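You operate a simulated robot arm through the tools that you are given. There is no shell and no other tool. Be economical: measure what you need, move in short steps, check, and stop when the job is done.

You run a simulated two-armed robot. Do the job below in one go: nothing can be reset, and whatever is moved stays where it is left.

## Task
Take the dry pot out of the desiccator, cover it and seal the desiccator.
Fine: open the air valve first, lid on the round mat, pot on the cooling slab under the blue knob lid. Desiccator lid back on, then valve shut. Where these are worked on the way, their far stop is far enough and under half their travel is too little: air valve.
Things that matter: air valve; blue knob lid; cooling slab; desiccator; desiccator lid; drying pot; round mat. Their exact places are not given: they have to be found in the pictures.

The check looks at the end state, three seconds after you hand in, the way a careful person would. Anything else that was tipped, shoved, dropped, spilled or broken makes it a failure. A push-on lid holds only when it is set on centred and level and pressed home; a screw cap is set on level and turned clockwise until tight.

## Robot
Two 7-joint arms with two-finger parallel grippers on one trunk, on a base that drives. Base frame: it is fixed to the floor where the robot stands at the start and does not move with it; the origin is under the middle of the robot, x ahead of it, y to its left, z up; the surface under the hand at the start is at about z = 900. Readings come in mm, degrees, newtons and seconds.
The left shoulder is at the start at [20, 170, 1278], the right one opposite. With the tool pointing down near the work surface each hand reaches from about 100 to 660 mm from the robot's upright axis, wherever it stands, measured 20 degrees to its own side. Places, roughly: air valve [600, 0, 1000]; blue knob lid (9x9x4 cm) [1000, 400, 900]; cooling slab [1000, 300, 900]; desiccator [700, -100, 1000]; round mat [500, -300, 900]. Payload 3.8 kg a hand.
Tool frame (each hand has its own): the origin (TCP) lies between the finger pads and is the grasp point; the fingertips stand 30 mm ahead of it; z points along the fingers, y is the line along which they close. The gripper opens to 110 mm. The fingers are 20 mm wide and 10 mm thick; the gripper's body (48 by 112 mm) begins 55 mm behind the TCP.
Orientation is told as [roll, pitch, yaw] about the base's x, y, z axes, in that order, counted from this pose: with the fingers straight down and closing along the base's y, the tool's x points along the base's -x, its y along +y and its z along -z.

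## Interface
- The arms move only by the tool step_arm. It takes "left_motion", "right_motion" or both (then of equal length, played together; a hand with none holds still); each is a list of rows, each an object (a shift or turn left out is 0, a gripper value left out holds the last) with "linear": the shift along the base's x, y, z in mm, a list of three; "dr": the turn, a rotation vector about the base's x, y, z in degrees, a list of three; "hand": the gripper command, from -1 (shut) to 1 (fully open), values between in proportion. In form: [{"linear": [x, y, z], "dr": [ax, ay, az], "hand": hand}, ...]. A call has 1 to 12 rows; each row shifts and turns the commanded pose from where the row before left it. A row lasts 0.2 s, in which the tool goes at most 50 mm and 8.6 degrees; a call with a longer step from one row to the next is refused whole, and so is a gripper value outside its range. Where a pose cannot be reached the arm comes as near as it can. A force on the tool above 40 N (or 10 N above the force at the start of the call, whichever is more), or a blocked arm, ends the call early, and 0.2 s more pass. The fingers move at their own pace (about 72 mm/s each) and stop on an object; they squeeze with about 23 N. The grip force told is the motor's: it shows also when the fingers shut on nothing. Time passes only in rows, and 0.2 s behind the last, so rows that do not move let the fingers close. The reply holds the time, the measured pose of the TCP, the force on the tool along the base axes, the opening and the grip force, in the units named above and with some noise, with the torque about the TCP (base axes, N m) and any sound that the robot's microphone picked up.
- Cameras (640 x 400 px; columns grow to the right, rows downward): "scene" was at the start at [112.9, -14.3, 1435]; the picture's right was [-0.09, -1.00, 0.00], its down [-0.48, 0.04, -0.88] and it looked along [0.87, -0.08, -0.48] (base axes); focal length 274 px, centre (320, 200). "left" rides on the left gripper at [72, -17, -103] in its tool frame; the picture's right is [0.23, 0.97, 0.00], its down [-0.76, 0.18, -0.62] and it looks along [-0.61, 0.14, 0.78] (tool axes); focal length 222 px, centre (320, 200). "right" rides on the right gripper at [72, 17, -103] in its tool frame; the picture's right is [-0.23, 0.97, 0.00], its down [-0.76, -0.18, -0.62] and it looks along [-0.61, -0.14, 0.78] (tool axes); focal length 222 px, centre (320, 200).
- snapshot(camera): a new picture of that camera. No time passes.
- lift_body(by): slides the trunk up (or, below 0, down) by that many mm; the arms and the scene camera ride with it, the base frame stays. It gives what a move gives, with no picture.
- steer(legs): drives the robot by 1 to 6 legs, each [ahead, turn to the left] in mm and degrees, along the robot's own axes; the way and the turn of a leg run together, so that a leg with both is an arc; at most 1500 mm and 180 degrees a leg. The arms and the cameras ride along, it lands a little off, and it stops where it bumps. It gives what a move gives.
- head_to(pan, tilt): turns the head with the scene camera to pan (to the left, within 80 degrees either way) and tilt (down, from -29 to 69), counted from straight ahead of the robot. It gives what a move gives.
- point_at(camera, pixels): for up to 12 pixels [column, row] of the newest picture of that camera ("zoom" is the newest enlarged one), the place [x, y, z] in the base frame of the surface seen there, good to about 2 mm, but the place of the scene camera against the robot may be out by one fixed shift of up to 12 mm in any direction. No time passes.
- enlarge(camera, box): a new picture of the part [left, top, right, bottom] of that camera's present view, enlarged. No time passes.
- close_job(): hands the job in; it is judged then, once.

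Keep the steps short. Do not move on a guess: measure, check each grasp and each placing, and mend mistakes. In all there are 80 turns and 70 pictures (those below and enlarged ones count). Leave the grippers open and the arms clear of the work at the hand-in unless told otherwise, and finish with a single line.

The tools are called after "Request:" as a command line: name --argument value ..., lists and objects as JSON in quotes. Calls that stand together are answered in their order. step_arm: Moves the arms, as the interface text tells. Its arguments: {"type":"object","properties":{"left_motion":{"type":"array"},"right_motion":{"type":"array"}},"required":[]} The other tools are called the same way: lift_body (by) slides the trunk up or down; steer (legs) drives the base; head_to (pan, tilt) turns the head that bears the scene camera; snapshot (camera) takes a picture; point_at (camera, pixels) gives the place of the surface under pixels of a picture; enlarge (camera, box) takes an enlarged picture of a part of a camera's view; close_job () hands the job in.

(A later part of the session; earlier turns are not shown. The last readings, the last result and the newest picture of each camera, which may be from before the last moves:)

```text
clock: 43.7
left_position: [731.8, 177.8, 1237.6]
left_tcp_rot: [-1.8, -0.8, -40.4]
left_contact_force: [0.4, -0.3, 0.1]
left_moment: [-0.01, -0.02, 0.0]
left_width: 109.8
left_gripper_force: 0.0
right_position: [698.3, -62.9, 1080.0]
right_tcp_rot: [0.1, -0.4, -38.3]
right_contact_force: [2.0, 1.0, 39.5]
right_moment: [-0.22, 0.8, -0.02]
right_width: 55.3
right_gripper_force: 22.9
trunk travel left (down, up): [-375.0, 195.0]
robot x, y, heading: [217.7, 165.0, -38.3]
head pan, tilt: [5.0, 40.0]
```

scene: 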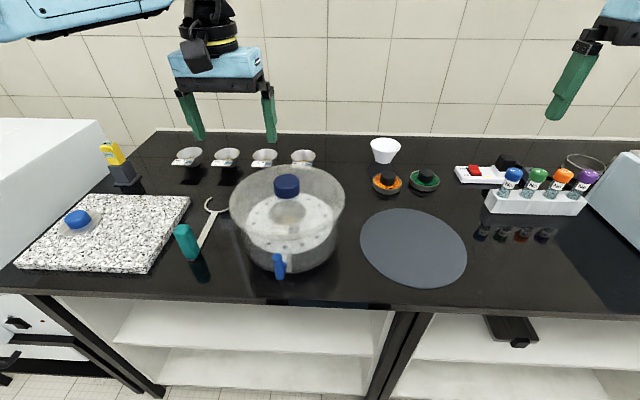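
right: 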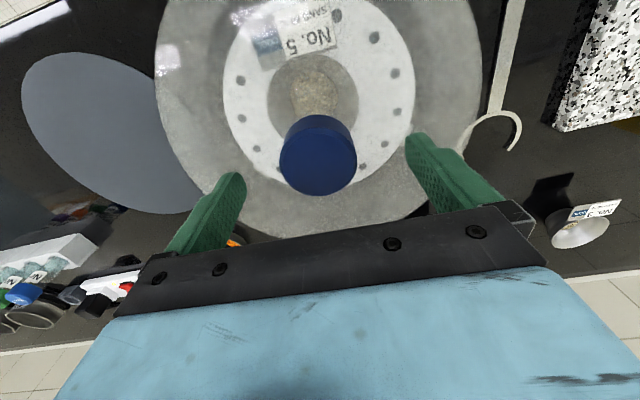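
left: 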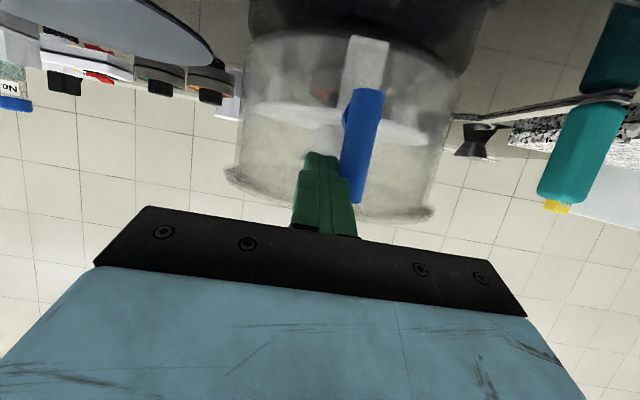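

The tips rest on the lid plate (39 N) and the fingers hold the knob at 55 mm. I ease up slightly and then lift a little.

Request:
step_arm --right_motion '[{"linear": [0, 0, 3]}, {"linear": [0, 0, 3]}, {}, {"linear": [0, 0, 10]}, {"linear": [0, 0, 10]}, {}]'

Request:
snapshot --camera "right"

```text
clock: 45.1
left_position: [733.9, 176.5, 1236.1]
left_tcp_rot: [-1.8, -0.7, -40.4]
left_contact_force: [0.0, -0.4, 1.2]
left_moment: [-0.01, 0.01, 0.02]
left_width: 109.9
left_gripper_force: 0.1
right_position: [697.5, -62.6, 1101.9]
right_tcp_rot: [-0.1, 0.1, -38.4]
right_contact_force: [-1.0, -0.1, -0.1]
right_moment: [-0.02, 0.43, -0.03]
right_width: 55.2
right_gripper_force: 23.1
trunk travel left (down, up): [-375.0, 195.0]
robot x, y, heading: [216.8, 161.5, -38.6]
head pan, tilt: [5.0, 40.0]
```

```text
41 pictures are left
```

right: 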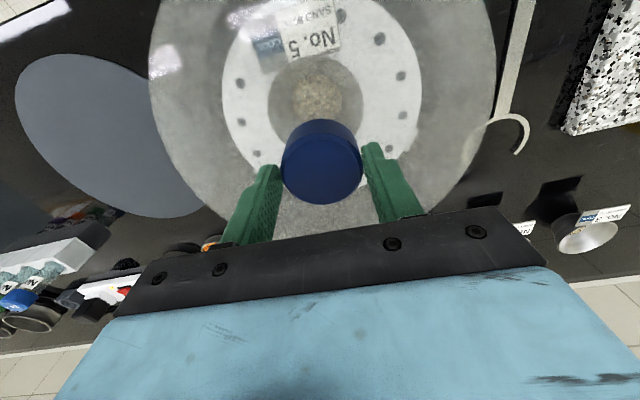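

I check whether the lid rose: knob top (320,165), rim (150,100).

Request:
point_at --camera "right" --pixels '[[320, 165], [286, 160], [358, 160], [152, 100], [490, 100], [290, 235], [270, 200], [372, 150]]'

Request:
snapshot --camera "scene"

```text
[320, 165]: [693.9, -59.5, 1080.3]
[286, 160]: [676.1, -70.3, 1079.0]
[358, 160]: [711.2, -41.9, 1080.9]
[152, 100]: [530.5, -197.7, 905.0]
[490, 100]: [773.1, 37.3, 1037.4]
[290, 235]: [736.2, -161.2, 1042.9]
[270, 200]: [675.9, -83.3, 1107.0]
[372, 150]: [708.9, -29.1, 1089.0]
```

```text
40 pictures are left
```

scene: 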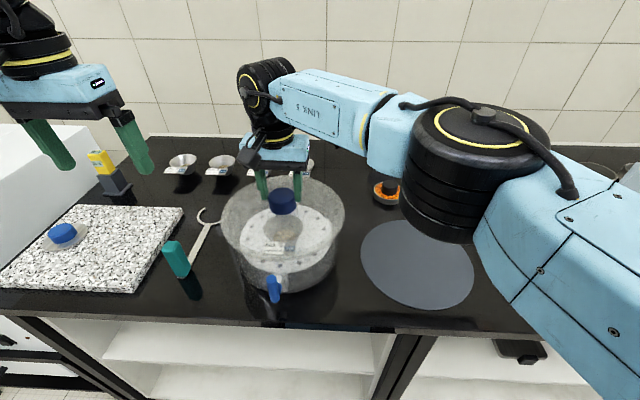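

The lid stayed down: the knob top is still at 1080 and the fingers slid up. I regrip lower and lift slowly, reading the force.

Request:
step_arm --right_motion '[{"hand": 0.3}, {}, {"linear": [-1, 1, -10]}, {"linear": [0, 0, -9]}, {"hand": -1}, {}, {}]'

Request:
step_arm --right_motion '[{"linear": [0, 0, 3]}, {"linear": [0, 0, 3]}]'

Request:
step_arm --right_motion '[{"linear": [0, 0, 3]}, {"linear": [0, 0, 3]}]'

```text
clock: 46.7
left_position: [734.5, 175.6, 1236.8]
left_tcp_rot: [-1.8, -0.5, -40.4]
left_contact_force: [0.1, -0.2, 0.4]
left_moment: [-0.02, 0.0, 0.04]
left_width: 109.8
left_gripper_force: 0.0
right_position: [696.2, -63.1, 1082.3]
right_tcp_rot: [0.0, -0.1, -38.4]
right_contact_force: [-1.0, -0.7, -0.3]
right_moment: [0.04, -0.17, -0.01]
right_width: 55.4
right_gripper_force: 22.9
trunk travel left (down, up): [-375.0, 195.0]
robot x, y, heading: [217.0, 163.3, -38.2]
head pan, tilt: [5.0, 40.0]
```

```text
clock: 47.3
left_position: [734.0, 175.6, 1235.5]
left_tcp_rot: [-1.8, -0.5, -40.4]
left_contact_force: [-0.7, 0.2, 0.7]
left_moment: [0.02, -0.01, 0.01]
left_width: 109.9
left_gripper_force: 0.0
right_position: [695.2, -61.9, 1086.9]
right_tcp_rot: [0.0, 0.1, -38.4]
right_contact_force: [-0.8, 0.6, -4.0]
right_moment: [0.03, 0.0, -0.01]
right_width: 55.6
right_gripper_force: 23.5
trunk travel left (down, up): [-375.0, 195.0]
robot x, y, heading: [217.3, 163.3, -38.2]
head pan, tilt: [5.0, 40.0]
```

```text
clock: 47.9
left_position: [734.4, 175.9, 1237.4]
left_tcp_rot: [-1.7, -0.5, -40.4]
left_contact_force: [0.2, 0.1, -0.1]
left_moment: [-0.02, 0.03, -0.04]
left_width: 110.0
left_gripper_force: 0.1
right_position: [696.2, -62.7, 1095.0]
right_tcp_rot: [0.0, 0.0, -38.4]
right_contact_force: [-1.3, -0.7, -4.6]
right_moment: [0.01, -0.01, -0.01]
right_width: 55.8
right_gripper_force: 23.0
trunk travel left (down, up): [-375.0, 195.0]
robot x, y, heading: [215.3, 162.9, -38.5]
head pan, tilt: [5.0, 40.0]
```

The tool now carries about −4.6 N. I check whether the lid has come up.

Request:
snapshot --camera "right"

Request:
point_at --camera "right" --pixels '[[320, 165], [300, 165], [340, 165], [490, 110], [290, 240]]'

```text
39 pictures are left
```

right: 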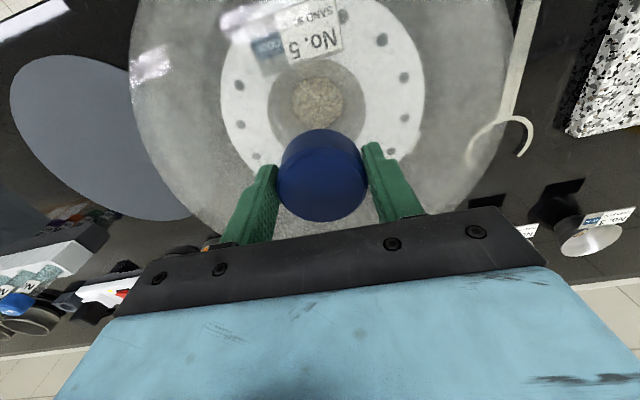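

```text
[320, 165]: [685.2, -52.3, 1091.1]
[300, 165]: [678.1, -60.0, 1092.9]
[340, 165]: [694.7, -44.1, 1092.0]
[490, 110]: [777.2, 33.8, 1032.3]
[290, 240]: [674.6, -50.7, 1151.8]
```

The lid is held: the knob top has risen 12 mm and the load is 4.6 N. I lift it 90 mm clear.

Request:
step_arm --right_motion '[{"linear": [0, 0, 10]}, {"linear": [0, 0, 15]}, {"linear": [0, 0, 20]}, {"linear": [0, 0, 25]}, {"linear": [0, 0, 20]}, {}]'

Request:
snapshot --camera "scene"

```text
clock: 49.3
left_position: [734.2, 175.4, 1236.7]
left_tcp_rot: [-1.7, -0.5, -40.4]
left_contact_force: [1.1, 0.1, 0.3]
left_moment: [-0.02, 0.0, -0.01]
left_width: 110.3
left_gripper_force: 0.0
right_position: [695.4, -61.3, 1183.9]
right_tcp_rot: [0.0, 0.0, -38.3]
right_contact_force: [0.5, 0.3, -4.4]
right_moment: [0.02, 0.02, 0.01]
right_width: 55.8
right_gripper_force: 23.0
trunk travel left (down, up): [-375.0, 195.0]
robot x, y, heading: [214.5, 165.5, -38.4]
head pan, tilt: [5.0, 40.0]
```

```text
38 pictures are left
```

scene: 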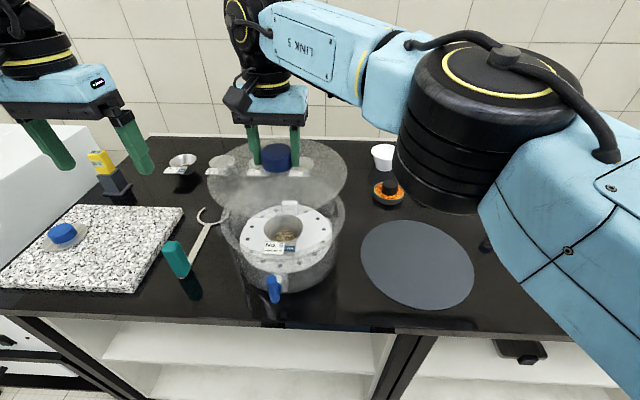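

Lid off. I measure the mat's outline, and the desiccator rim, plate and pot, in this scene picture.

Request:
point_at --camera "scene" --pixels '[[363, 262], [472, 283], [396, 222], [430, 308], [418, 263], [285, 238], [268, 241], [304, 239], [276, 150], [240, 235], [333, 243], [300, 287]]'

Request:
enlarge --camera "scene" --box '[200, 130, 360, 300]'

```text
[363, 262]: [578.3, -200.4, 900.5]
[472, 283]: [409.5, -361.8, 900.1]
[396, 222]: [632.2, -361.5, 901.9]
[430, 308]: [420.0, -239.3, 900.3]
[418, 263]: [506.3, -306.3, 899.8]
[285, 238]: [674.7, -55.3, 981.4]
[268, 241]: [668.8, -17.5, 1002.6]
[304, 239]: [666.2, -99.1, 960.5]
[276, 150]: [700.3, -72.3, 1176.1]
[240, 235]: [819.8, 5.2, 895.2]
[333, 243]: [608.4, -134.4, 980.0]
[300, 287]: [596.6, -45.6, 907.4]
```

```text
2.35 times, centred on (280, 215) of scene
```

zoom: 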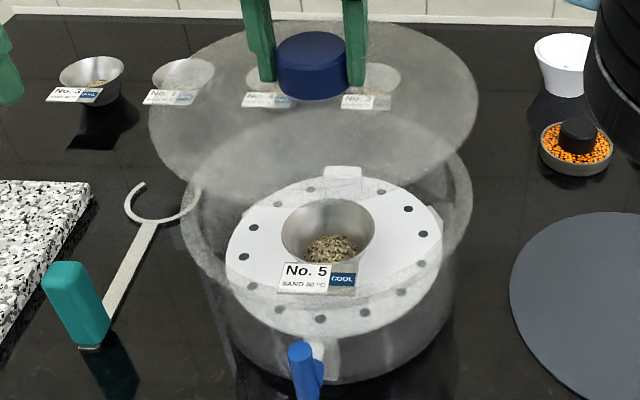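

The mat centre is at about (513,−301), after allowing for the scene camera shift. I carry the lid there at the same height.

Request:
step_arm --right_motion '[{"linear": [-13, -17, 0]}, {"linear": [-26, -34, 0]}, {"linear": [-26, -34, 0]}, {"linear": [-26, -34, 0]}, {"linear": [-26, -34, 0]}, {"linear": [-26, -34, 0]}, {"linear": [-26, -34, 0]}, {"linear": [-13, -19, 0]}, {}]'

Request:
snapshot --camera "scene"

Request:
snapshot --camera "right"

```text
clock: 51.3
left_position: [734.5, 176.0, 1237.6]
left_tcp_rot: [-1.6, -0.5, -40.4]
left_contact_force: [0.1, 0.4, 0.4]
left_moment: [0.0, -0.02, 0.0]
left_width: 109.9
left_gripper_force: 0.0
right_position: [514.6, -301.1, 1183.8]
right_tcp_rot: [0.0, 0.0, -38.2]
right_contact_force: [0.7, 0.6, -3.2]
right_moment: [-0.01, 0.01, 0.0]
right_width: 55.3
right_gripper_force: 22.9
trunk travel left (down, up): [-375.0, 195.0]
robot x, y, heading: [220.3, 164.0, -38.5]
head pan, tilt: [5.0, 40.0]
```

```text
36 pictures are left
```

scene: 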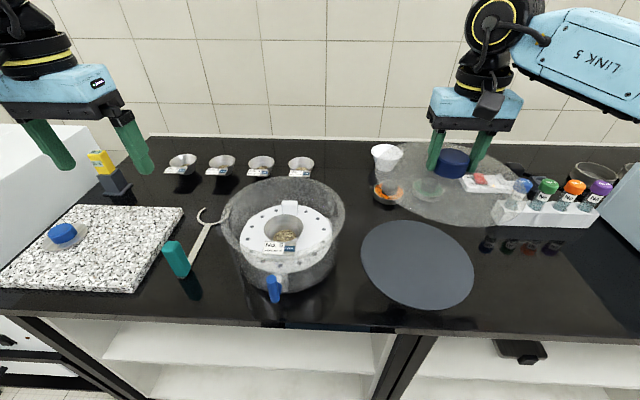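

```text
35 pictures are left
```

right: 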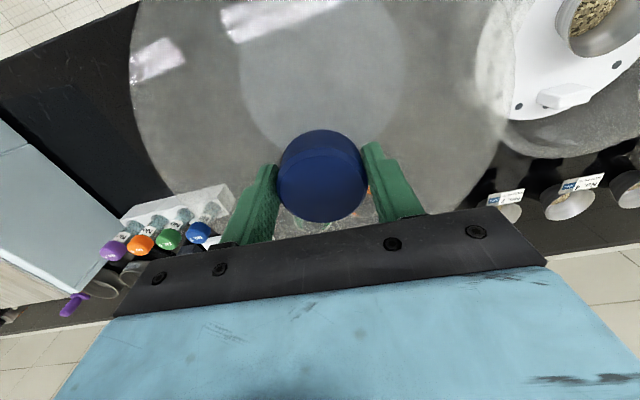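

I check the mat through the glass lid: its edges at (241,60), (407,60) and others.

Request:
point_at --camera "right" --pixels '[[244, 75], [404, 75], [262, 115], [390, 110], [325, 60], [255, 30], [398, 30]]'

Request:
enlarge --camera "right" --box '[220, 0, 430, 160]'

```text
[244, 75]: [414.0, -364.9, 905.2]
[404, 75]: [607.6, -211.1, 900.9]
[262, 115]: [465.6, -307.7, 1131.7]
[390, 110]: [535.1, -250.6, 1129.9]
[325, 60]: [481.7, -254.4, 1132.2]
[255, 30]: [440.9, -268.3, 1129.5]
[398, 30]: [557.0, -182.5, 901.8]
```

```text
2.50 times, centred on (325, 80) of right
```

zoom: 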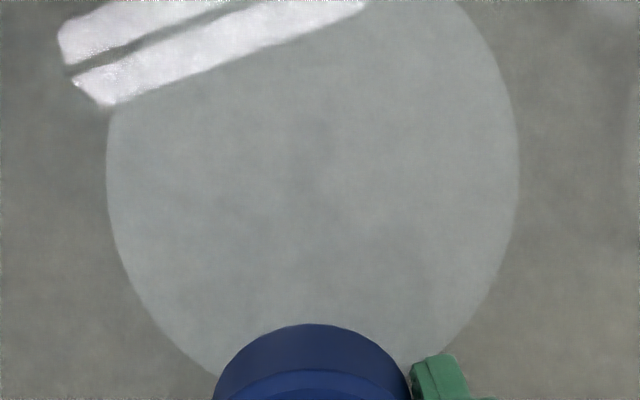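

The lid is nearly centred; I shift (1,4) and lower to 985.

Request:
step_arm --right_motion '[{"linear": [1, 4, -20]}, {"linear": [0, 0, -30]}, {"linear": [0, 0, -30]}, {"linear": [0, 0, -30]}, {"linear": [0, 0, -30]}, {"linear": [0, 0, -25]}, {"linear": [0, 0, -20]}, {"linear": [0, 0, -14]}, {}]'

Request:
snapshot --camera "scene"

```text
clock: 53.3
left_position: [733.5, 176.2, 1237.8]
left_tcp_rot: [-1.6, -0.5, -40.3]
left_contact_force: [-1.0, 0.8, 0.6]
left_moment: [0.02, -0.01, 0.02]
left_width: 109.8
left_gripper_force: 0.1
right_position: [514.0, -298.5, 983.3]
right_tcp_rot: [0.0, 0.0, -38.3]
right_contact_force: [0.6, -0.1, -4.6]
right_moment: [0.02, 0.01, 0.01]
right_width: 55.5
right_gripper_force: 22.9
trunk travel left (down, up): [-375.0, 195.0]
robot x, y, heading: [216.7, 163.0, -38.5]
head pan, tilt: [5.0, 40.0]
```

```text
33 pictures are left
```

scene: 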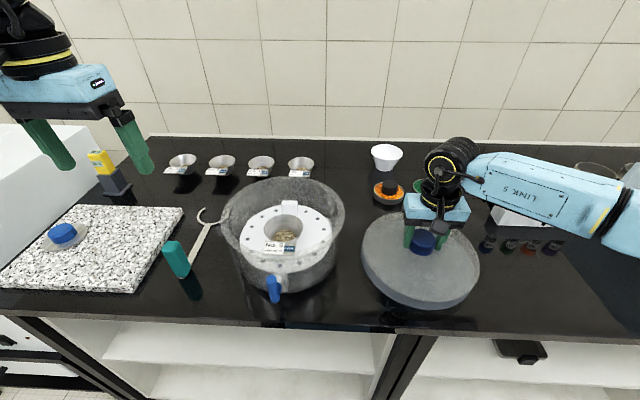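

The lid is well over the mat. I lower in small steps until the load goes onto it.

Request:
step_arm --right_motion '[{"linear": [0, 0, -5]}, {"linear": [0, 0, -5]}, {"linear": [0, 0, -5]}, {"linear": [0, 0, -4]}]'

Request:
step_arm --right_motion '[{"linear": [0, 0, -3]}, {"linear": [0, 0, -3]}, {}]'

```text
clock: 54.3
left_position: [734.8, 175.4, 1235.9]
left_tcp_rot: [-1.7, -0.5, -40.4]
left_contact_force: [-0.1, -0.6, 0.1]
left_moment: [0.02, 0.02, 0.01]
left_width: 110.0
left_gripper_force: 0.1
right_position: [516.0, -298.2, 965.9]
right_tcp_rot: [-0.1, 0.2, -38.4]
right_contact_force: [-0.5, 0.2, -4.2]
right_moment: [0.05, 0.04, 0.0]
right_width: 55.3
right_gripper_force: 23.1
trunk travel left (down, up): [-375.0, 195.0]
robot x, y, heading: [215.7, 162.9, -38.2]
head pan, tilt: [5.0, 40.0]
```

```text
clock: 55.1
left_position: [733.9, 174.9, 1236.2]
left_tcp_rot: [-1.7, -0.5, -40.4]
left_contact_force: [0.5, -0.1, 0.5]
left_moment: [-0.01, -0.04, -0.02]
left_width: 110.0
left_gripper_force: 0.1
right_position: [514.8, -298.5, 959.2]
right_tcp_rot: [0.1, 0.0, -38.5]
right_contact_force: [0.0, -0.4, -3.0]
right_moment: [-0.07, -0.08, -0.03]
right_width: 55.4
right_gripper_force: 22.8
trunk travel left (down, up): [-375.0, 195.0]
robot x, y, heading: [214.5, 167.3, -38.0]
head pan, tilt: [5.0, 40.0]
```

Request:
step_arm --right_motion '[{"linear": [0, 0, -2]}, {"linear": [0, 0, -2]}, {}]'

Request:
step_arm --right_motion '[{"linear": [0, 0, -2]}, {"linear": [0, 0, -2]}, {}]'

```text
clock: 55.9
left_position: [733.2, 177.0, 1238.0]
left_tcp_rot: [-1.7, -0.6, -40.4]
left_contact_force: [-0.3, 0.4, 0.3]
left_moment: [0.02, 0.04, 0.0]
left_width: 110.2
left_gripper_force: 0.0
right_position: [515.2, -298.3, 958.9]
right_tcp_rot: [0.0, -0.3, -38.4]
right_contact_force: [-0.6, -2.7, 19.9]
right_moment: [-0.36, 0.12, -0.07]
right_width: 55.8
right_gripper_force: 22.8
trunk travel left (down, up): [-375.0, 195.0]
robot x, y, heading: [217.3, 168.3, -38.3]
head pan, tilt: [5.0, 40.0]
```

```text
clock: 56.7
left_position: [733.0, 176.8, 1238.4]
left_tcp_rot: [-1.7, -0.7, -40.3]
left_contact_force: [0.4, 0.3, 0.4]
left_moment: [-0.01, 0.01, -0.01]
left_width: 110.0
left_gripper_force: 0.1
right_position: [514.8, -298.6, 957.6]
right_tcp_rot: [0.1, -0.5, -38.4]
right_contact_force: [-2.2, -4.9, 38.9]
right_moment: [-0.14, 1.23, 0.31]
right_width: 55.6
right_gripper_force: 23.2
trunk travel left (down, up): [-375.0, 195.0]
robot x, y, heading: [217.6, 167.1, -38.2]
head pan, tilt: [5.0, 40.0]
```

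The lid sits on the mat. I relieve the pressure, open the hand, and rise straight up.

Request:
step_arm --right_motion '[{"linear": [0, 0, 4]}, {"linear": [0, 0, 2], "hand": 1}, {}, {}, {"linear": [0, 0, 25]}, {"linear": [0, 0, 40]}, {"linear": [0, 0, 40]}, {"linear": [0, 0, 40]}, {"linear": [0, -20, 40]}, {"linear": [-20, -20, 40]}]'

Request:
snapshot --camera "scene"

```text
clock: 58.9
left_position: [732.9, 175.4, 1237.7]
left_tcp_rot: [-1.6, -0.6, -40.3]
left_contact_force: [0.0, -0.1, 0.1]
left_moment: [0.01, -0.01, 0.05]
left_width: 110.1
left_gripper_force: 0.0
right_position: [488.0, -341.6, 1182.4]
right_tcp_rot: [0.0, 0.0, -38.4]
right_contact_force: [-0.1, -0.8, -0.4]
right_moment: [0.0, 0.04, -0.01]
right_width: 110.2
right_gripper_force: 0.1
trunk travel left (down, up): [-375.0, 195.0]
robot x, y, heading: [213.5, 169.3, -38.4]
head pan, tilt: [5.0, 40.0]
```

```text
32 pictures are left
```

scene: 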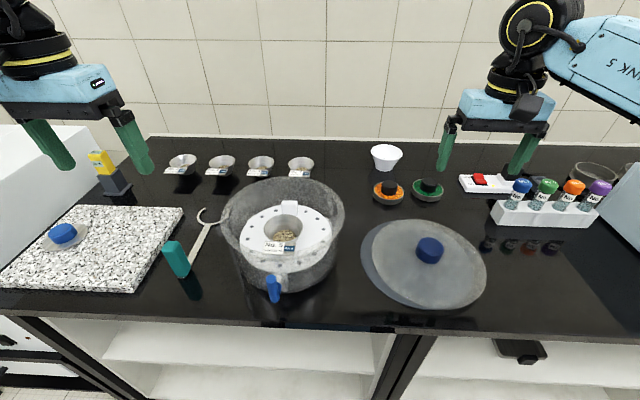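

The lid is on the mat but looks shifted right. I measure the knob and rim.

Request:
point_at --camera "scene" --pixels '[[430, 246], [418, 248], [442, 248], [372, 258], [486, 265], [410, 222], [440, 306], [365, 275], [380, 290]]'

Request:
enlarge --camera "scene" --box '[340, 200, 500, 320]'

```text
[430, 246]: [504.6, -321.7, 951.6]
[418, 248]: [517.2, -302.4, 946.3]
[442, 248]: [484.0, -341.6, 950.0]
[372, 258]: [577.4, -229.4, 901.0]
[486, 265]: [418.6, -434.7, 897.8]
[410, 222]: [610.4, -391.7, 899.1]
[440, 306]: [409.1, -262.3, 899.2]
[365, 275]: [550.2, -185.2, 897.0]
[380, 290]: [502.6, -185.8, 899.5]
```

```text
3.33 times, centred on (420, 260) of scene
```

zoom: 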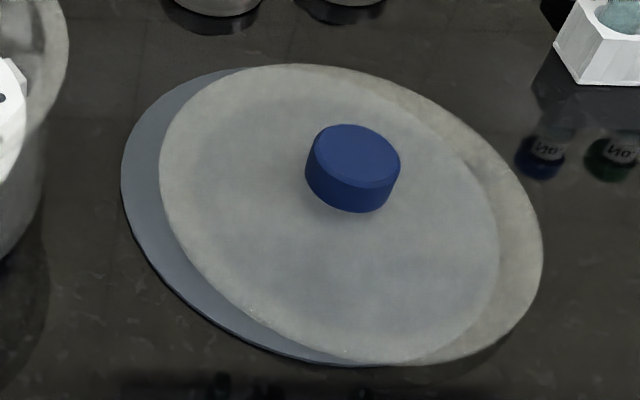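

The lid lies stably on the mat, about 20 mm off centre. It is only parked there, so that is fine. Next I bring the left hand above the pot, straightening it.

Request:
step_arm --left_motion '[{"linear": [-7, -40, -12], "dr": [1.6, -0.7, 2]}, {"linear": [-7, -40, -12]}, {"linear": [-7, -40, -12]}, {"linear": [-7, -40, -12]}, {"linear": [-7, -40, -12]}, {"linear": [-5, -38, -10]}, {}]'

Request:
snapshot --camera "left"

```text
clock: 60.5
left_position: [696.3, -62.2, 1168.7]
left_tcp_rot: [0.0, 0.0, -38.4]
left_contact_force: [-0.6, 0.8, -0.2]
left_moment: [-0.02, 0.01, 0.0]
left_width: 110.0
left_gripper_force: 0.0
right_position: [489.2, -339.9, 1182.0]
right_tcp_rot: [0.0, 0.0, -38.4]
right_contact_force: [0.1, 0.3, 0.0]
right_moment: [-0.03, -0.01, -0.03]
right_width: 110.2
right_gripper_force: 0.0
trunk travel left (down, up): [-375.0, 195.0]
robot x, y, heading: [217.0, 165.9, -38.6]
head pan, tilt: [5.0, 40.0]
```

```text
30 pictures are left
```

left: 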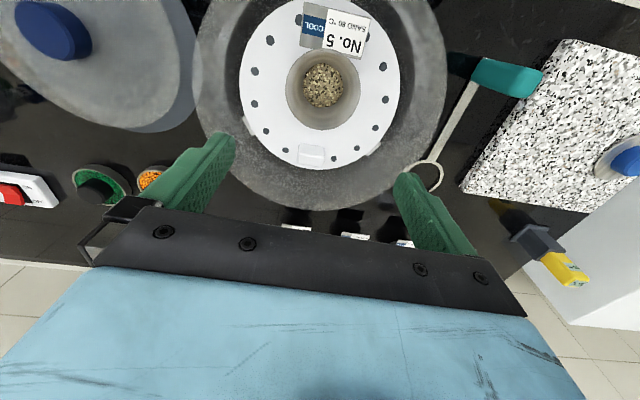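

Clear view: pot rim at about (286–361, 52–130). Measuring the pot, plate and vessel rim.

Request:
point_at --camera "left" --pixels '[[288, 88], [359, 90], [322, 53], [325, 127], [324, 88], [315, 155], [245, 110], [203, 80], [440, 90], [320, 206], [345, 42], [260, 180]]'

Request:
enlarge --camera "left" --box '[180, 0, 460, 215]'

```text
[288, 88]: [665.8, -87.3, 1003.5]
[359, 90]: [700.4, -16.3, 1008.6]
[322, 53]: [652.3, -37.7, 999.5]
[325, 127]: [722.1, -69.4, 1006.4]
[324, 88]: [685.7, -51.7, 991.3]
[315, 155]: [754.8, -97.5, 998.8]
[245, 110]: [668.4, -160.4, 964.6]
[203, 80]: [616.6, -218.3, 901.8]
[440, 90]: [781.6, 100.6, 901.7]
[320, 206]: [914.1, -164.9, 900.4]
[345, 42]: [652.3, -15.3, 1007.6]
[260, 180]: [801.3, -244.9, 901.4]
```

```text
1.86 times, centred on (320, 108) of left
```

zoom: 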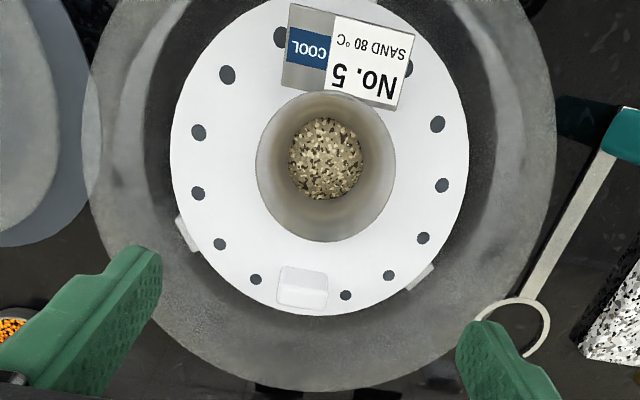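

The pot rim is about 79 mm across, centred at (685,−52.5), rim z≈1005, plate ≈965. I descend over it to z 1040, then check.

Request:
step_arm --left_motion '[{"linear": [-6, 5, -25]}, {"linear": [-5, 4.5, -30]}, {"linear": [0, 0, -35]}, {"linear": [0, 0, -30]}, {"linear": [0, 0, -8]}, {}]'

Request:
snapshot --camera "left"

```text
clock: 61.9
left_position: [681.4, -52.8, 1041.1]
left_tcp_rot: [0.1, -0.1, -38.4]
left_contact_force: [0.7, 0.5, -0.1]
left_moment: [0.02, 0.0, -0.02]
left_width: 109.9
left_gripper_force: 0.0
right_position: [489.2, -339.8, 1182.3]
right_tcp_rot: [0.1, -0.1, -38.4]
right_contact_force: [0.5, 0.1, 0.0]
right_moment: [-0.05, 0.0, -0.03]
right_width: 109.9
right_gripper_force: 0.0
trunk travel left (down, up): [-375.0, 195.0]
robot x, y, heading: [217.0, 159.8, -38.2]
head pan, tilt: [5.0, 40.0]
```

```text
28 pictures are left
```

left: 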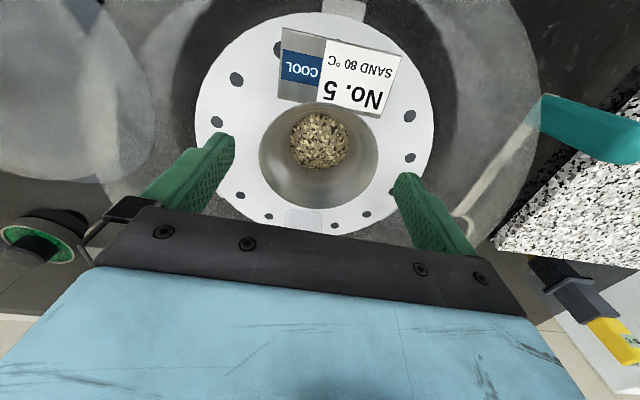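

Request:
point_at --camera "left" --pixels '[[262, 155], [377, 155], [320, 208], [322, 104], [350, 108], [230, 145], [400, 185], [320, 140], [290, 110], [300, 218]]'

```text
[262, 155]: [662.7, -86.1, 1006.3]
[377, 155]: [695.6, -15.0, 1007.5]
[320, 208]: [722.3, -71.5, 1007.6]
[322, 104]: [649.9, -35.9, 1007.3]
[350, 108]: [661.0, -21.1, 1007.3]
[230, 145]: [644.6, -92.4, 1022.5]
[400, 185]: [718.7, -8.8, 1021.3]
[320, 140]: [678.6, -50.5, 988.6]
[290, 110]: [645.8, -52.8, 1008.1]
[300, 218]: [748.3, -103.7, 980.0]
```

Pot rim: centre (686,−53.7), radius 40, z 1007. I adjust (4.6,−0.9), go down to TCP z≈1006 and close.

Request:
step_arm --left_motion '[{"linear": [4.6, -0.9, -12]}, {"linear": [0, 0, -12]}, {"linear": [0, 0, -11]}, {"hand": 0.2}, {"hand": -1}, {}, {}]'

Request:
step_arm --left_motion '[{"linear": [0, 0, 4]}, {"linear": [0, 0, 6]}, {}]'

Request:
snapshot --camera "left"

```text
clock: 63.5
left_position: [686.0, -52.9, 1004.4]
left_tcp_rot: [0.0, -0.1, -38.4]
left_contact_force: [0.1, 0.1, 0.5]
left_moment: [-0.02, 0.01, 0.03]
left_width: 82.6
left_gripper_force: 23.0
right_position: [490.7, -339.6, 1181.2]
right_tcp_rot: [0.0, 0.1, -38.4]
right_contact_force: [-0.5, -0.9, -0.4]
right_moment: [0.0, -0.03, -0.01]
right_width: 110.1
right_gripper_force: 0.0
trunk travel left (down, up): [-375.0, 195.0]
robot x, y, heading: [217.7, 165.4, -38.3]
head pan, tilt: [5.0, 40.0]
```

```text
clock: 64.3
left_position: [687.0, -51.9, 1013.9]
left_tcp_rot: [0.1, -0.1, -38.3]
left_contact_force: [0.2, -0.7, -0.8]
left_moment: [0.03, -0.01, 0.0]
left_width: 83.0
left_gripper_force: 23.0
right_position: [488.7, -339.8, 1181.9]
right_tcp_rot: [0.0, 0.0, -38.4]
right_contact_force: [0.9, 0.3, -0.2]
right_moment: [0.01, 0.03, -0.01]
right_width: 109.9
right_gripper_force: 0.1
trunk travel left (down, up): [-375.0, 195.0]
robot x, y, heading: [214.8, 163.9, -38.3]
head pan, tilt: [5.0, 40.0]
```

```text
27 pictures are left
```

left: 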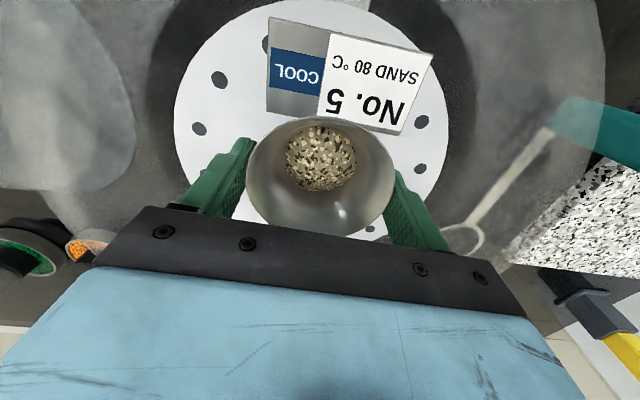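

The fingers hold the rim at 83 mm. I check whether the rim has risen, at (320,116) and (340,235).

Request:
point_at --camera "left" --pixels '[[300, 117], [322, 233], [320, 60], [392, 178], [250, 172], [320, 160]]'

Request:
step_arm --left_motion '[{"linear": [0, 0, 10]}, {"linear": [0, 0, 20]}, {"linear": [0, 0, 30]}, {"linear": [0, 0, 40]}, {"linear": [0, 0, 40]}, {"linear": [0, 0, 20]}, {}]'

Request:
snapshot --camera "scene"

```text
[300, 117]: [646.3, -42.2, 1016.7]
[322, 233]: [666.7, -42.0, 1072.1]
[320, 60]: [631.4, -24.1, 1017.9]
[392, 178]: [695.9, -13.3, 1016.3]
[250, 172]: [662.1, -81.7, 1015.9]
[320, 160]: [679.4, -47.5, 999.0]
```

```text
clock: 65.9
left_position: [689.3, -54.2, 1176.2]
left_tcp_rot: [0.0, -0.1, -38.5]
left_contact_force: [0.5, 0.3, -0.2]
left_moment: [-0.02, 0.03, -0.02]
left_width: 82.7
left_gripper_force: 23.3
right_position: [489.1, -340.2, 1181.1]
right_tcp_rot: [0.0, 0.0, -38.6]
right_contact_force: [0.4, 0.6, 0.2]
right_moment: [0.0, 0.01, 0.02]
right_width: 110.1
right_gripper_force: 0.0
trunk travel left (down, up): [-375.0, 195.0]
robot x, y, heading: [218.4, 165.5, -38.4]
head pan, tilt: [5.0, 40.0]
```

```text
26 pictures are left
```

scene: 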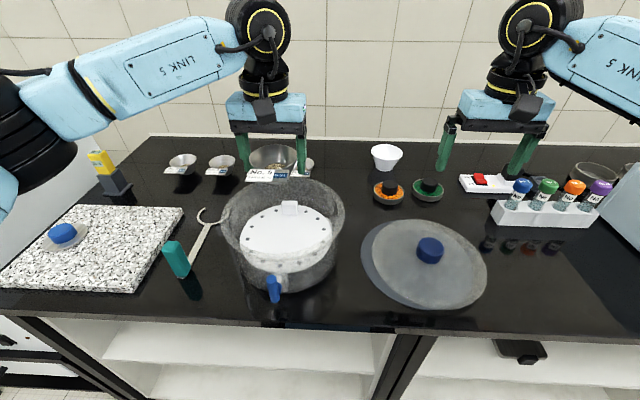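

The pot hangs level. The slab is about 420 mm further left, so I must drive along the table. First I measure the oven at left for clearance, plus the slab corners and lid; and I tuck the right hand in.

Request:
point_at --camera "scene" --pixels '[[5, 195], [8, 170], [30, 215], [5, 270], [138, 292], [183, 209], [72, 205], [64, 231], [85, 238], [45, 245], [12, 283], [103, 162]]'

Request:
step_arm --right_motion '[{"linear": [-30, 23, 10]}, {"linear": [-30, 23, 10]}, {"linear": [-30, 23, 10]}, {"linear": [-30, 23, 10]}, {"linear": [-30, 23, 10]}, {"linear": [-20, 16, 10]}]'

```text
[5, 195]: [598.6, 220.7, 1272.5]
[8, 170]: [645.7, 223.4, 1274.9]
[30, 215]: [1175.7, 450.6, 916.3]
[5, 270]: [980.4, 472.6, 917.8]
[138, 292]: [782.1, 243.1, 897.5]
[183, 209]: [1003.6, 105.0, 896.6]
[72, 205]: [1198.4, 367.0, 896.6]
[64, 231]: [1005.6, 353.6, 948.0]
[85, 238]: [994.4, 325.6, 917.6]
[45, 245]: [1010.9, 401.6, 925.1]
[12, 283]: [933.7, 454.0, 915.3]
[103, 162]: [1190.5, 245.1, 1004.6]
```

```text
clock: 67.3
left_position: [688.2, -53.1, 1176.2]
left_tcp_rot: [0.0, -0.1, -38.4]
left_contact_force: [0.0, 0.7, -0.9]
left_moment: [-0.01, -0.01, 0.01]
left_width: 82.9
left_gripper_force: 22.9
right_position: [321.1, -207.2, 1242.3]
right_tcp_rot: [0.1, 0.0, -38.4]
right_contact_force: [0.4, 0.4, -1.0]
right_moment: [-0.03, 0.0, 0.01]
right_width: 109.9
right_gripper_force: 0.0
trunk travel left (down, up): [-375.0, 195.0]
robot x, y, heading: [217.8, 162.7, -38.3]
head pan, tilt: [5.0, 40.0]
```

The slab's near corners are (782,243) and (934,454), its top z≈920; the blue lid is at (1003,355). I back 80 mm, turn, drive 400 mm along the table, and turn back.

Request:
steer --legs '[[-80, 0], [0, 90], [400, 0], [0, -90]]'

Request:
head_to --pan 10 --tilt 40

Request:
snapshot --camera "scene"

```text
clock: 78.0
left_position: [898.9, 322.6, 1175.3]
left_tcp_rot: [-0.1, -0.1, -37.1]
left_contact_force: [-0.8, 0.2, -0.5]
left_moment: [0.0, -0.02, -0.01]
left_width: 82.8
left_gripper_force: 23.0
right_position: [534.3, 161.0, 1242.2]
right_tcp_rot: [0.1, 0.0, -37.2]
right_contact_force: [-0.3, -0.1, -0.4]
right_moment: [0.01, 0.02, -0.01]
right_width: 109.7
right_gripper_force: 0.1
trunk travel left (down, up): [-375.0, 195.0]
robot x, y, heading: [419.5, 531.9, -37.1]
head pan, tilt: [5.0, 40.0]
```

```text
clock: 78.7
left_position: [899.8, 323.6, 1174.6]
left_tcp_rot: [0.0, -0.1, -37.0]
left_contact_force: [0.2, -0.2, -0.5]
left_moment: [-0.03, 0.03, 0.01]
left_width: 82.9
left_gripper_force: 22.5
right_position: [536.7, 161.8, 1244.2]
right_tcp_rot: [-0.1, 0.0, -37.1]
right_contact_force: [0.5, -0.3, -0.1]
right_moment: [-0.03, 0.0, -0.02]
right_width: 110.0
right_gripper_force: 0.0
trunk travel left (down, up): [-375.0, 195.0]
robot x, y, heading: [425.0, 532.4, -37.1]
head pan, tilt: [10.0, 40.0]
```

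```text
25 pictures are left
```

scene: 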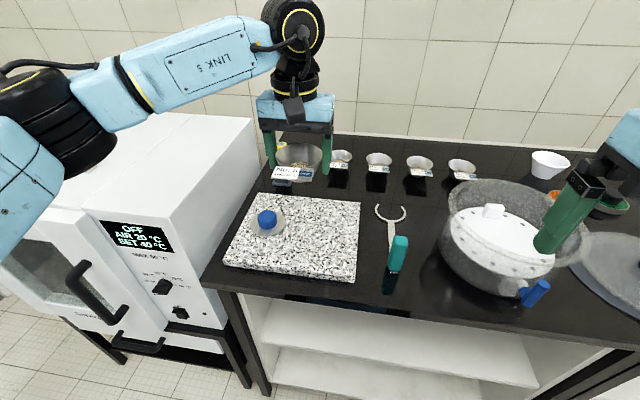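

Clear view of the slab. I measure its corners, the knob lid and a candidate pot spot at (318,243).

Request:
point_at --camera "scene" --pixels '[[227, 263], [355, 276], [358, 206], [257, 196], [267, 215], [267, 235], [250, 226], [288, 225], [318, 243], [310, 240], [325, 235]]'

Request:
enlarge --camera "scene" --box '[210, 180, 370, 290]'

```text
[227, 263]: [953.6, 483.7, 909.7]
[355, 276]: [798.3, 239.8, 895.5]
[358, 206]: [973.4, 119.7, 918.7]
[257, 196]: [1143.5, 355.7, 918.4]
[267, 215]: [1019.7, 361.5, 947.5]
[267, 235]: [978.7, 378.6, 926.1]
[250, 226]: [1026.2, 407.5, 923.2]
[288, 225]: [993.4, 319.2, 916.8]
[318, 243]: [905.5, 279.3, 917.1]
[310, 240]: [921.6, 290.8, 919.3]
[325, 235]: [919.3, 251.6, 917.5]
```

```text
3.64 times, centred on (290, 235) of scene
```

zoom: 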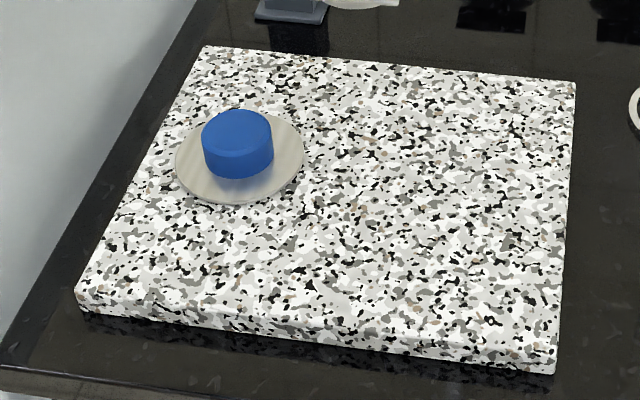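

The slab spans about l 690–973 and f 477–690, with its top near 921. I'll set the pot at (930,256), about 120 mm from the blue lid. Move over it and lower to 980.

Request:
step_arm --left_motion '[{"linear": [10, -22, 0]}, {"linear": [10, -23, 0]}, {"linear": [10, -23, -20]}, {"linear": [0, 0, -35]}, {"linear": [0, 0, -35]}, {"linear": [0, 0, -35]}, {"linear": [0, 0, -30]}, {"linear": [0, 0, -25]}, {"linear": [0, 0, -13]}, {}]'

Request:
snapshot --camera "left"

```text
clock: 80.9
left_position: [928.5, 257.3, 983.8]
left_tcp_rot: [0.0, -0.2, -37.1]
left_contact_force: [-0.2, -0.3, -0.8]
left_moment: [0.02, 0.02, -0.03]
left_width: 82.7
left_gripper_force: 23.0
right_position: [535.1, 160.1, 1242.7]
right_tcp_rot: [-0.1, 0.0, -37.1]
right_contact_force: [0.3, 0.2, -0.3]
right_moment: [-0.02, 0.0, -0.02]
right_width: 110.3
right_gripper_force: 0.1
trunk travel left (down, up): [-375.0, 195.0]
robot x, y, heading: [423.3, 529.7, -37.0]
head pan, tilt: [10.0, 40.0]
```

```text
23 pictures are left
```

left: 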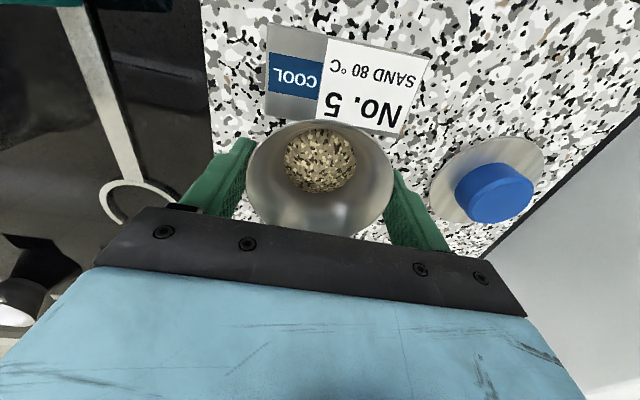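

Over the slab, pot level. I measure the slab height and the lid from here.

Request:
point_at --camera "left" --pixels '[[240, 100], [450, 100], [300, 10], [436, 180], [543, 160], [500, 139], [502, 168], [500, 182], [475, 190], [440, 205]]'

Request:
step_arm --left_motion '[{"linear": [0, 0, -6]}, {"linear": [0, 0, -5]}, {"linear": [0, 0, -4]}, {}]'

```text
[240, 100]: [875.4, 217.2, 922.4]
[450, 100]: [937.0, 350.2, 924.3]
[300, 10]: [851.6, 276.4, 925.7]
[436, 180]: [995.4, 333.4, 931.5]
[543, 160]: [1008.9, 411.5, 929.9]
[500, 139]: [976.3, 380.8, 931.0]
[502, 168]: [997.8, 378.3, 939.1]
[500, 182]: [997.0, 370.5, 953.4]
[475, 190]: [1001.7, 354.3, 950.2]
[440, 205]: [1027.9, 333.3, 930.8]
```

```text
clock: 81.9
left_position: [928.4, 255.8, 967.6]
left_tcp_rot: [-0.1, -0.1, -37.1]
left_contact_force: [-0.1, -1.3, -0.4]
left_moment: [0.04, -0.02, 0.03]
left_width: 82.7
left_gripper_force: 22.8
right_position: [535.7, 160.9, 1242.2]
right_tcp_rot: [0.0, -0.1, -37.1]
right_contact_force: [0.9, 0.9, 0.4]
right_moment: [0.02, 0.01, -0.04]
right_width: 110.1
right_gripper_force: 0.0
trunk travel left (down, up): [-375.0, 195.0]
robot x, y, heading: [421.9, 529.9, -37.0]
head pan, tilt: [10.0, 40.0]
```

Request:
step_arm --left_motion '[{"linear": [0, 0, -2]}, {"linear": [0, 0, -2]}, {}]'

Request:
step_arm --left_motion '[{"linear": [0, 0, -1.5]}, {"linear": [0, 0, -1.5]}, {}]'

```text
clock: 82.7
left_position: [929.3, 256.6, 963.2]
left_tcp_rot: [0.0, 0.0, -37.2]
left_contact_force: [-0.2, 0.3, -0.6]
left_moment: [-0.03, 0.03, -0.02]
left_width: 82.9
left_gripper_force: 23.4
right_position: [536.0, 161.3, 1243.2]
right_tcp_rot: [0.0, 0.0, -37.1]
right_contact_force: [-0.5, -0.2, -0.4]
right_moment: [0.0, 0.0, 0.02]
right_width: 110.3
right_gripper_force: 0.1
trunk travel left (down, up): [-375.0, 195.0]
robot x, y, heading: [420.9, 530.4, -37.1]
head pan, tilt: [10.0, 40.0]
```

```text
clock: 83.5
left_position: [929.0, 256.2, 963.2]
left_tcp_rot: [-0.1, -0.3, -37.0]
left_contact_force: [0.3, 0.8, 14.9]
left_moment: [0.25, 0.14, 0.0]
left_width: 82.8
left_gripper_force: 22.9
right_position: [534.1, 161.4, 1243.2]
right_tcp_rot: [0.0, 0.0, -37.1]
right_contact_force: [-0.5, -0.7, -0.5]
right_moment: [-0.01, 0.04, -0.02]
right_width: 109.8
right_gripper_force: 0.0
trunk travel left (down, up): [-375.0, 195.0]
robot x, y, heading: [428.6, 527.6, -36.9]
head pan, tilt: [10.0, 40.0]
```

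The pot touches the slab (15 N). I relieve, open partly, and rise straight up.

Request:
step_arm --left_motion '[{"linear": [0, 0, 1.5]}, {"linear": [0, 0, 0.5]}, {"hand": 0.85}, {}, {}, {"linear": [0, 0, 15]}, {"linear": [0, 0, 25]}, {"linear": [0, 0, 35]}, {"linear": [0, 0, 40]}, {}]'

Request:
snapshot --camera "left"

```text
clock: 85.7
left_position: [929.8, 254.5, 1076.5]
left_tcp_rot: [0.0, -0.2, -37.1]
left_contact_force: [0.1, -0.5, -1.1]
left_moment: [0.0, -0.02, -0.02]
left_width: 101.8
left_gripper_force: 0.0
right_position: [536.2, 160.1, 1243.7]
right_tcp_rot: [0.0, 0.0, -37.1]
right_contact_force: [1.2, 0.3, -0.5]
right_moment: [-0.01, -0.02, 0.04]
right_width: 110.1
right_gripper_force: 0.1
trunk travel left (down, up): [-375.0, 195.0]
robot x, y, heading: [420.1, 529.6, -37.2]
head pan, tilt: [10.0, 40.0]
```

```text
22 pictures are left
```

left: 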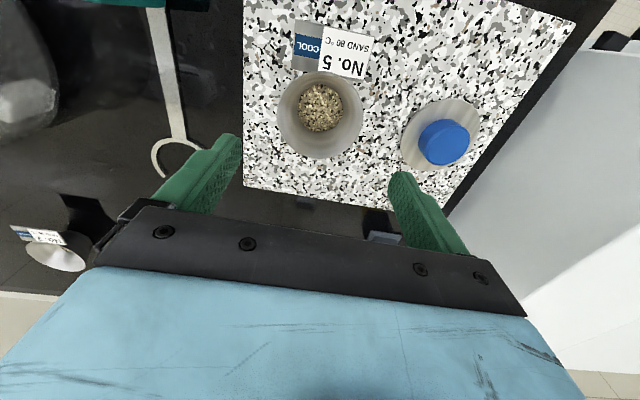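

The pot stands on the slab. I measure the pot rim and the knob lid precisely.

Request:
point_at --camera "left" --pixels '[[280, 113], [361, 113], [321, 156], [320, 74], [446, 138], [424, 140], [468, 137], [446, 122], [447, 163], [404, 133], [474, 120], [440, 102]]'

Request:
enlarge --camera "left" --box '[260, 20, 500, 180]'

```text
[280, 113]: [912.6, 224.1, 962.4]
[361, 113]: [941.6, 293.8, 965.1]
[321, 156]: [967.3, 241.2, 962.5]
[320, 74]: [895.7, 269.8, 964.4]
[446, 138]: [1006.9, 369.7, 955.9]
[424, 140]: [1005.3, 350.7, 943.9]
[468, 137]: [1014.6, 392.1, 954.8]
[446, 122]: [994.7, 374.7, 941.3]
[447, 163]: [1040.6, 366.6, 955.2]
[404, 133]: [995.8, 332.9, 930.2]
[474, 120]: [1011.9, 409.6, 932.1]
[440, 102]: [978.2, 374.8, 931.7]
```

```text
2.50 times, centred on (380, 100) of left
```

zoom: 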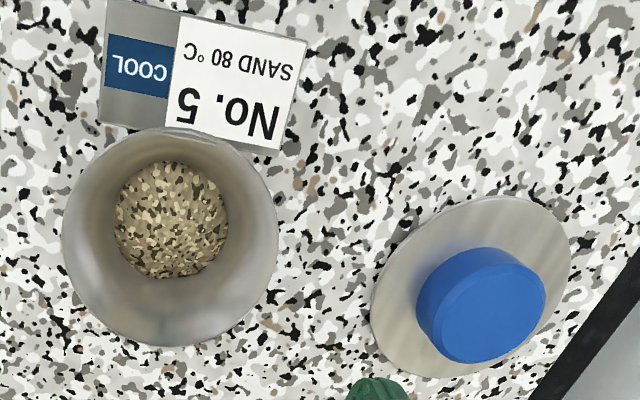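

The pot centre is at (932,256.5), rim z 963.5; the lid centre at about (1012.5,369.5), knob top 955. I check the oven wall's distance, then move above the lid.

Request:
point_at --camera "left" --pixels '[[545, 140], [600, 100], [520, 220], [600, 250], [610, 60], [560, 85], [450, 215]]'

Request:
step_arm --left_motion '[{"linear": [21, 29, 0], "hand": 0.6}, {"linear": [21, 29, 0]}, {"linear": [21, 29, 0]}, {"linear": [20, 28, 0]}, {}]'

Request:
snapshot --camera "left"

```text
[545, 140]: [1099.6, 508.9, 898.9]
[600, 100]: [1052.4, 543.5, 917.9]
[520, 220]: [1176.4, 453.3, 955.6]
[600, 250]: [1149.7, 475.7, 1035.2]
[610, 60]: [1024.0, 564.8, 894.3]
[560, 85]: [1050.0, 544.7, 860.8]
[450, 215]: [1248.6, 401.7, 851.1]
```

```text
clock: 86.9
left_position: [1011.1, 372.4, 1077.6]
left_tcp_rot: [0.0, -0.1, -37.2]
left_contact_force: [1.2, 0.0, 0.4]
left_moment: [-0.02, -0.01, 0.02]
left_width: 88.2
left_gripper_force: 0.0
right_position: [534.6, 158.9, 1242.5]
right_tcp_rot: [0.0, 0.0, -37.1]
right_contact_force: [0.4, -0.1, -0.2]
right_moment: [0.0, -0.02, 0.02]
right_width: 110.1
right_gripper_force: 0.1
trunk travel left (down, up): [-375.0, 195.0]
robot x, y, heading: [424.8, 529.4, -37.3]
head pan, tilt: [10.0, 40.0]
```

```text
20 pictures are left
```

left: 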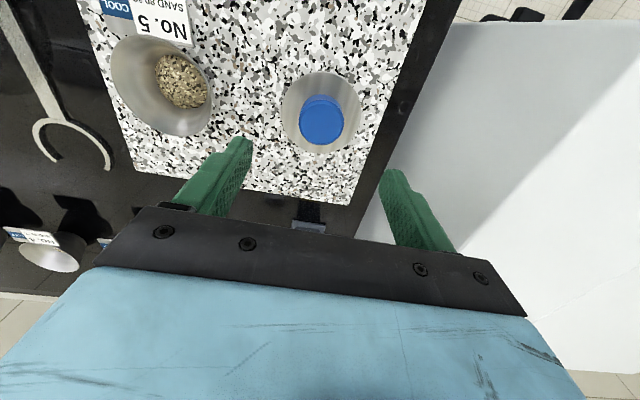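

The oven wall is at l≈1080, so there is room. I measure the knob from straight above.

Request:
point_at --camera "left" --pixels '[[300, 120], [342, 118], [321, 142], [321, 120], [321, 98], [282, 112], [360, 108], [322, 73], [310, 150], [345, 145]]'

Request:
enlarge --camera "left" --box '[260, 50, 400, 170]'

```text
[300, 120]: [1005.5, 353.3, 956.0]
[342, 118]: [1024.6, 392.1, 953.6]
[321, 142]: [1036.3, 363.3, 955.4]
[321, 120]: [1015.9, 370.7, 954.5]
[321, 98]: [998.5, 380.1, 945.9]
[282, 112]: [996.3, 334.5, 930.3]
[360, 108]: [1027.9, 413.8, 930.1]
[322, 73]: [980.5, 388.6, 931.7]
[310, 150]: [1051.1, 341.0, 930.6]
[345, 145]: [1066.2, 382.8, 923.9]
```

```text
3.33 times, centred on (330, 110) of left
```

zoom: 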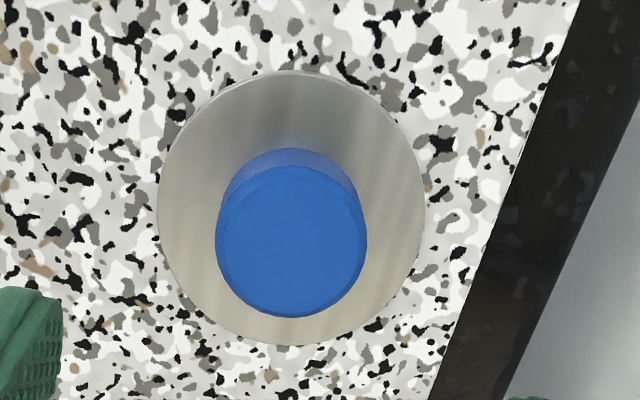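

The lid centre is at (1017.5,371). I shift (6.4,−1.4), lower to z 966 and grip the knob.

Request:
step_arm --left_motion '[{"linear": [6.4, -1.4, -20]}, {"linear": [0, 0, -35]}, {"linear": [0, 0, -30]}, {"linear": [0, 0, -18]}, {"linear": [0, 0, -8]}, {}, {"hand": -1}, {}, {}, {}]'

Request:
step_arm --left_motion '[{"linear": [0, 0, 4]}, {"linear": [0, 0, 6]}, {"linear": [0, 0, 15]}, {"linear": [0, 0, 25]}, {"linear": [0, 0, 30]}, {}]'

Request:
snapshot --camera "left"

```text
clock: 89.1
left_position: [1017.1, 369.4, 967.1]
left_tcp_rot: [-0.1, -0.1, -37.0]
left_contact_force: [0.3, 0.2, 0.1]
left_moment: [0.02, -0.02, 0.01]
left_width: 46.5
left_gripper_force: 23.0
right_position: [535.6, 160.7, 1241.8]
right_tcp_rot: [0.0, 0.0, -37.1]
right_contact_force: [-0.3, 0.1, -0.9]
right_moment: [0.0, -0.01, 0.04]
right_width: 109.8
right_gripper_force: 0.0
trunk travel left (down, up): [-375.0, 195.0]
robot x, y, heading: [422.6, 530.9, -37.2]
head pan, tilt: [10.0, 40.0]
```

```text
clock: 90.5
left_position: [1021.0, 367.2, 1046.3]
left_tcp_rot: [0.0, -0.1, -37.1]
left_contact_force: [-0.4, 0.6, -0.3]
left_moment: [-0.01, 0.04, 0.01]
left_width: 46.1
left_gripper_force: 22.6
right_position: [535.9, 160.3, 1242.3]
right_tcp_rot: [0.0, 0.0, -37.1]
right_contact_force: [-0.7, 0.2, -0.2]
right_moment: [0.0, 0.01, -0.01]
right_width: 109.8
right_gripper_force: 0.0
trunk travel left (down, up): [-375.0, 195.0]
robot x, y, heading: [420.8, 531.4, -37.1]
head pan, tilt: [10.0, 40.0]
```

```text
18 pictures are left
```

left: 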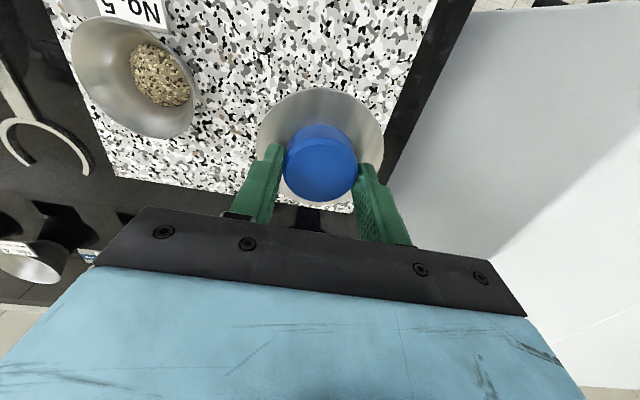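

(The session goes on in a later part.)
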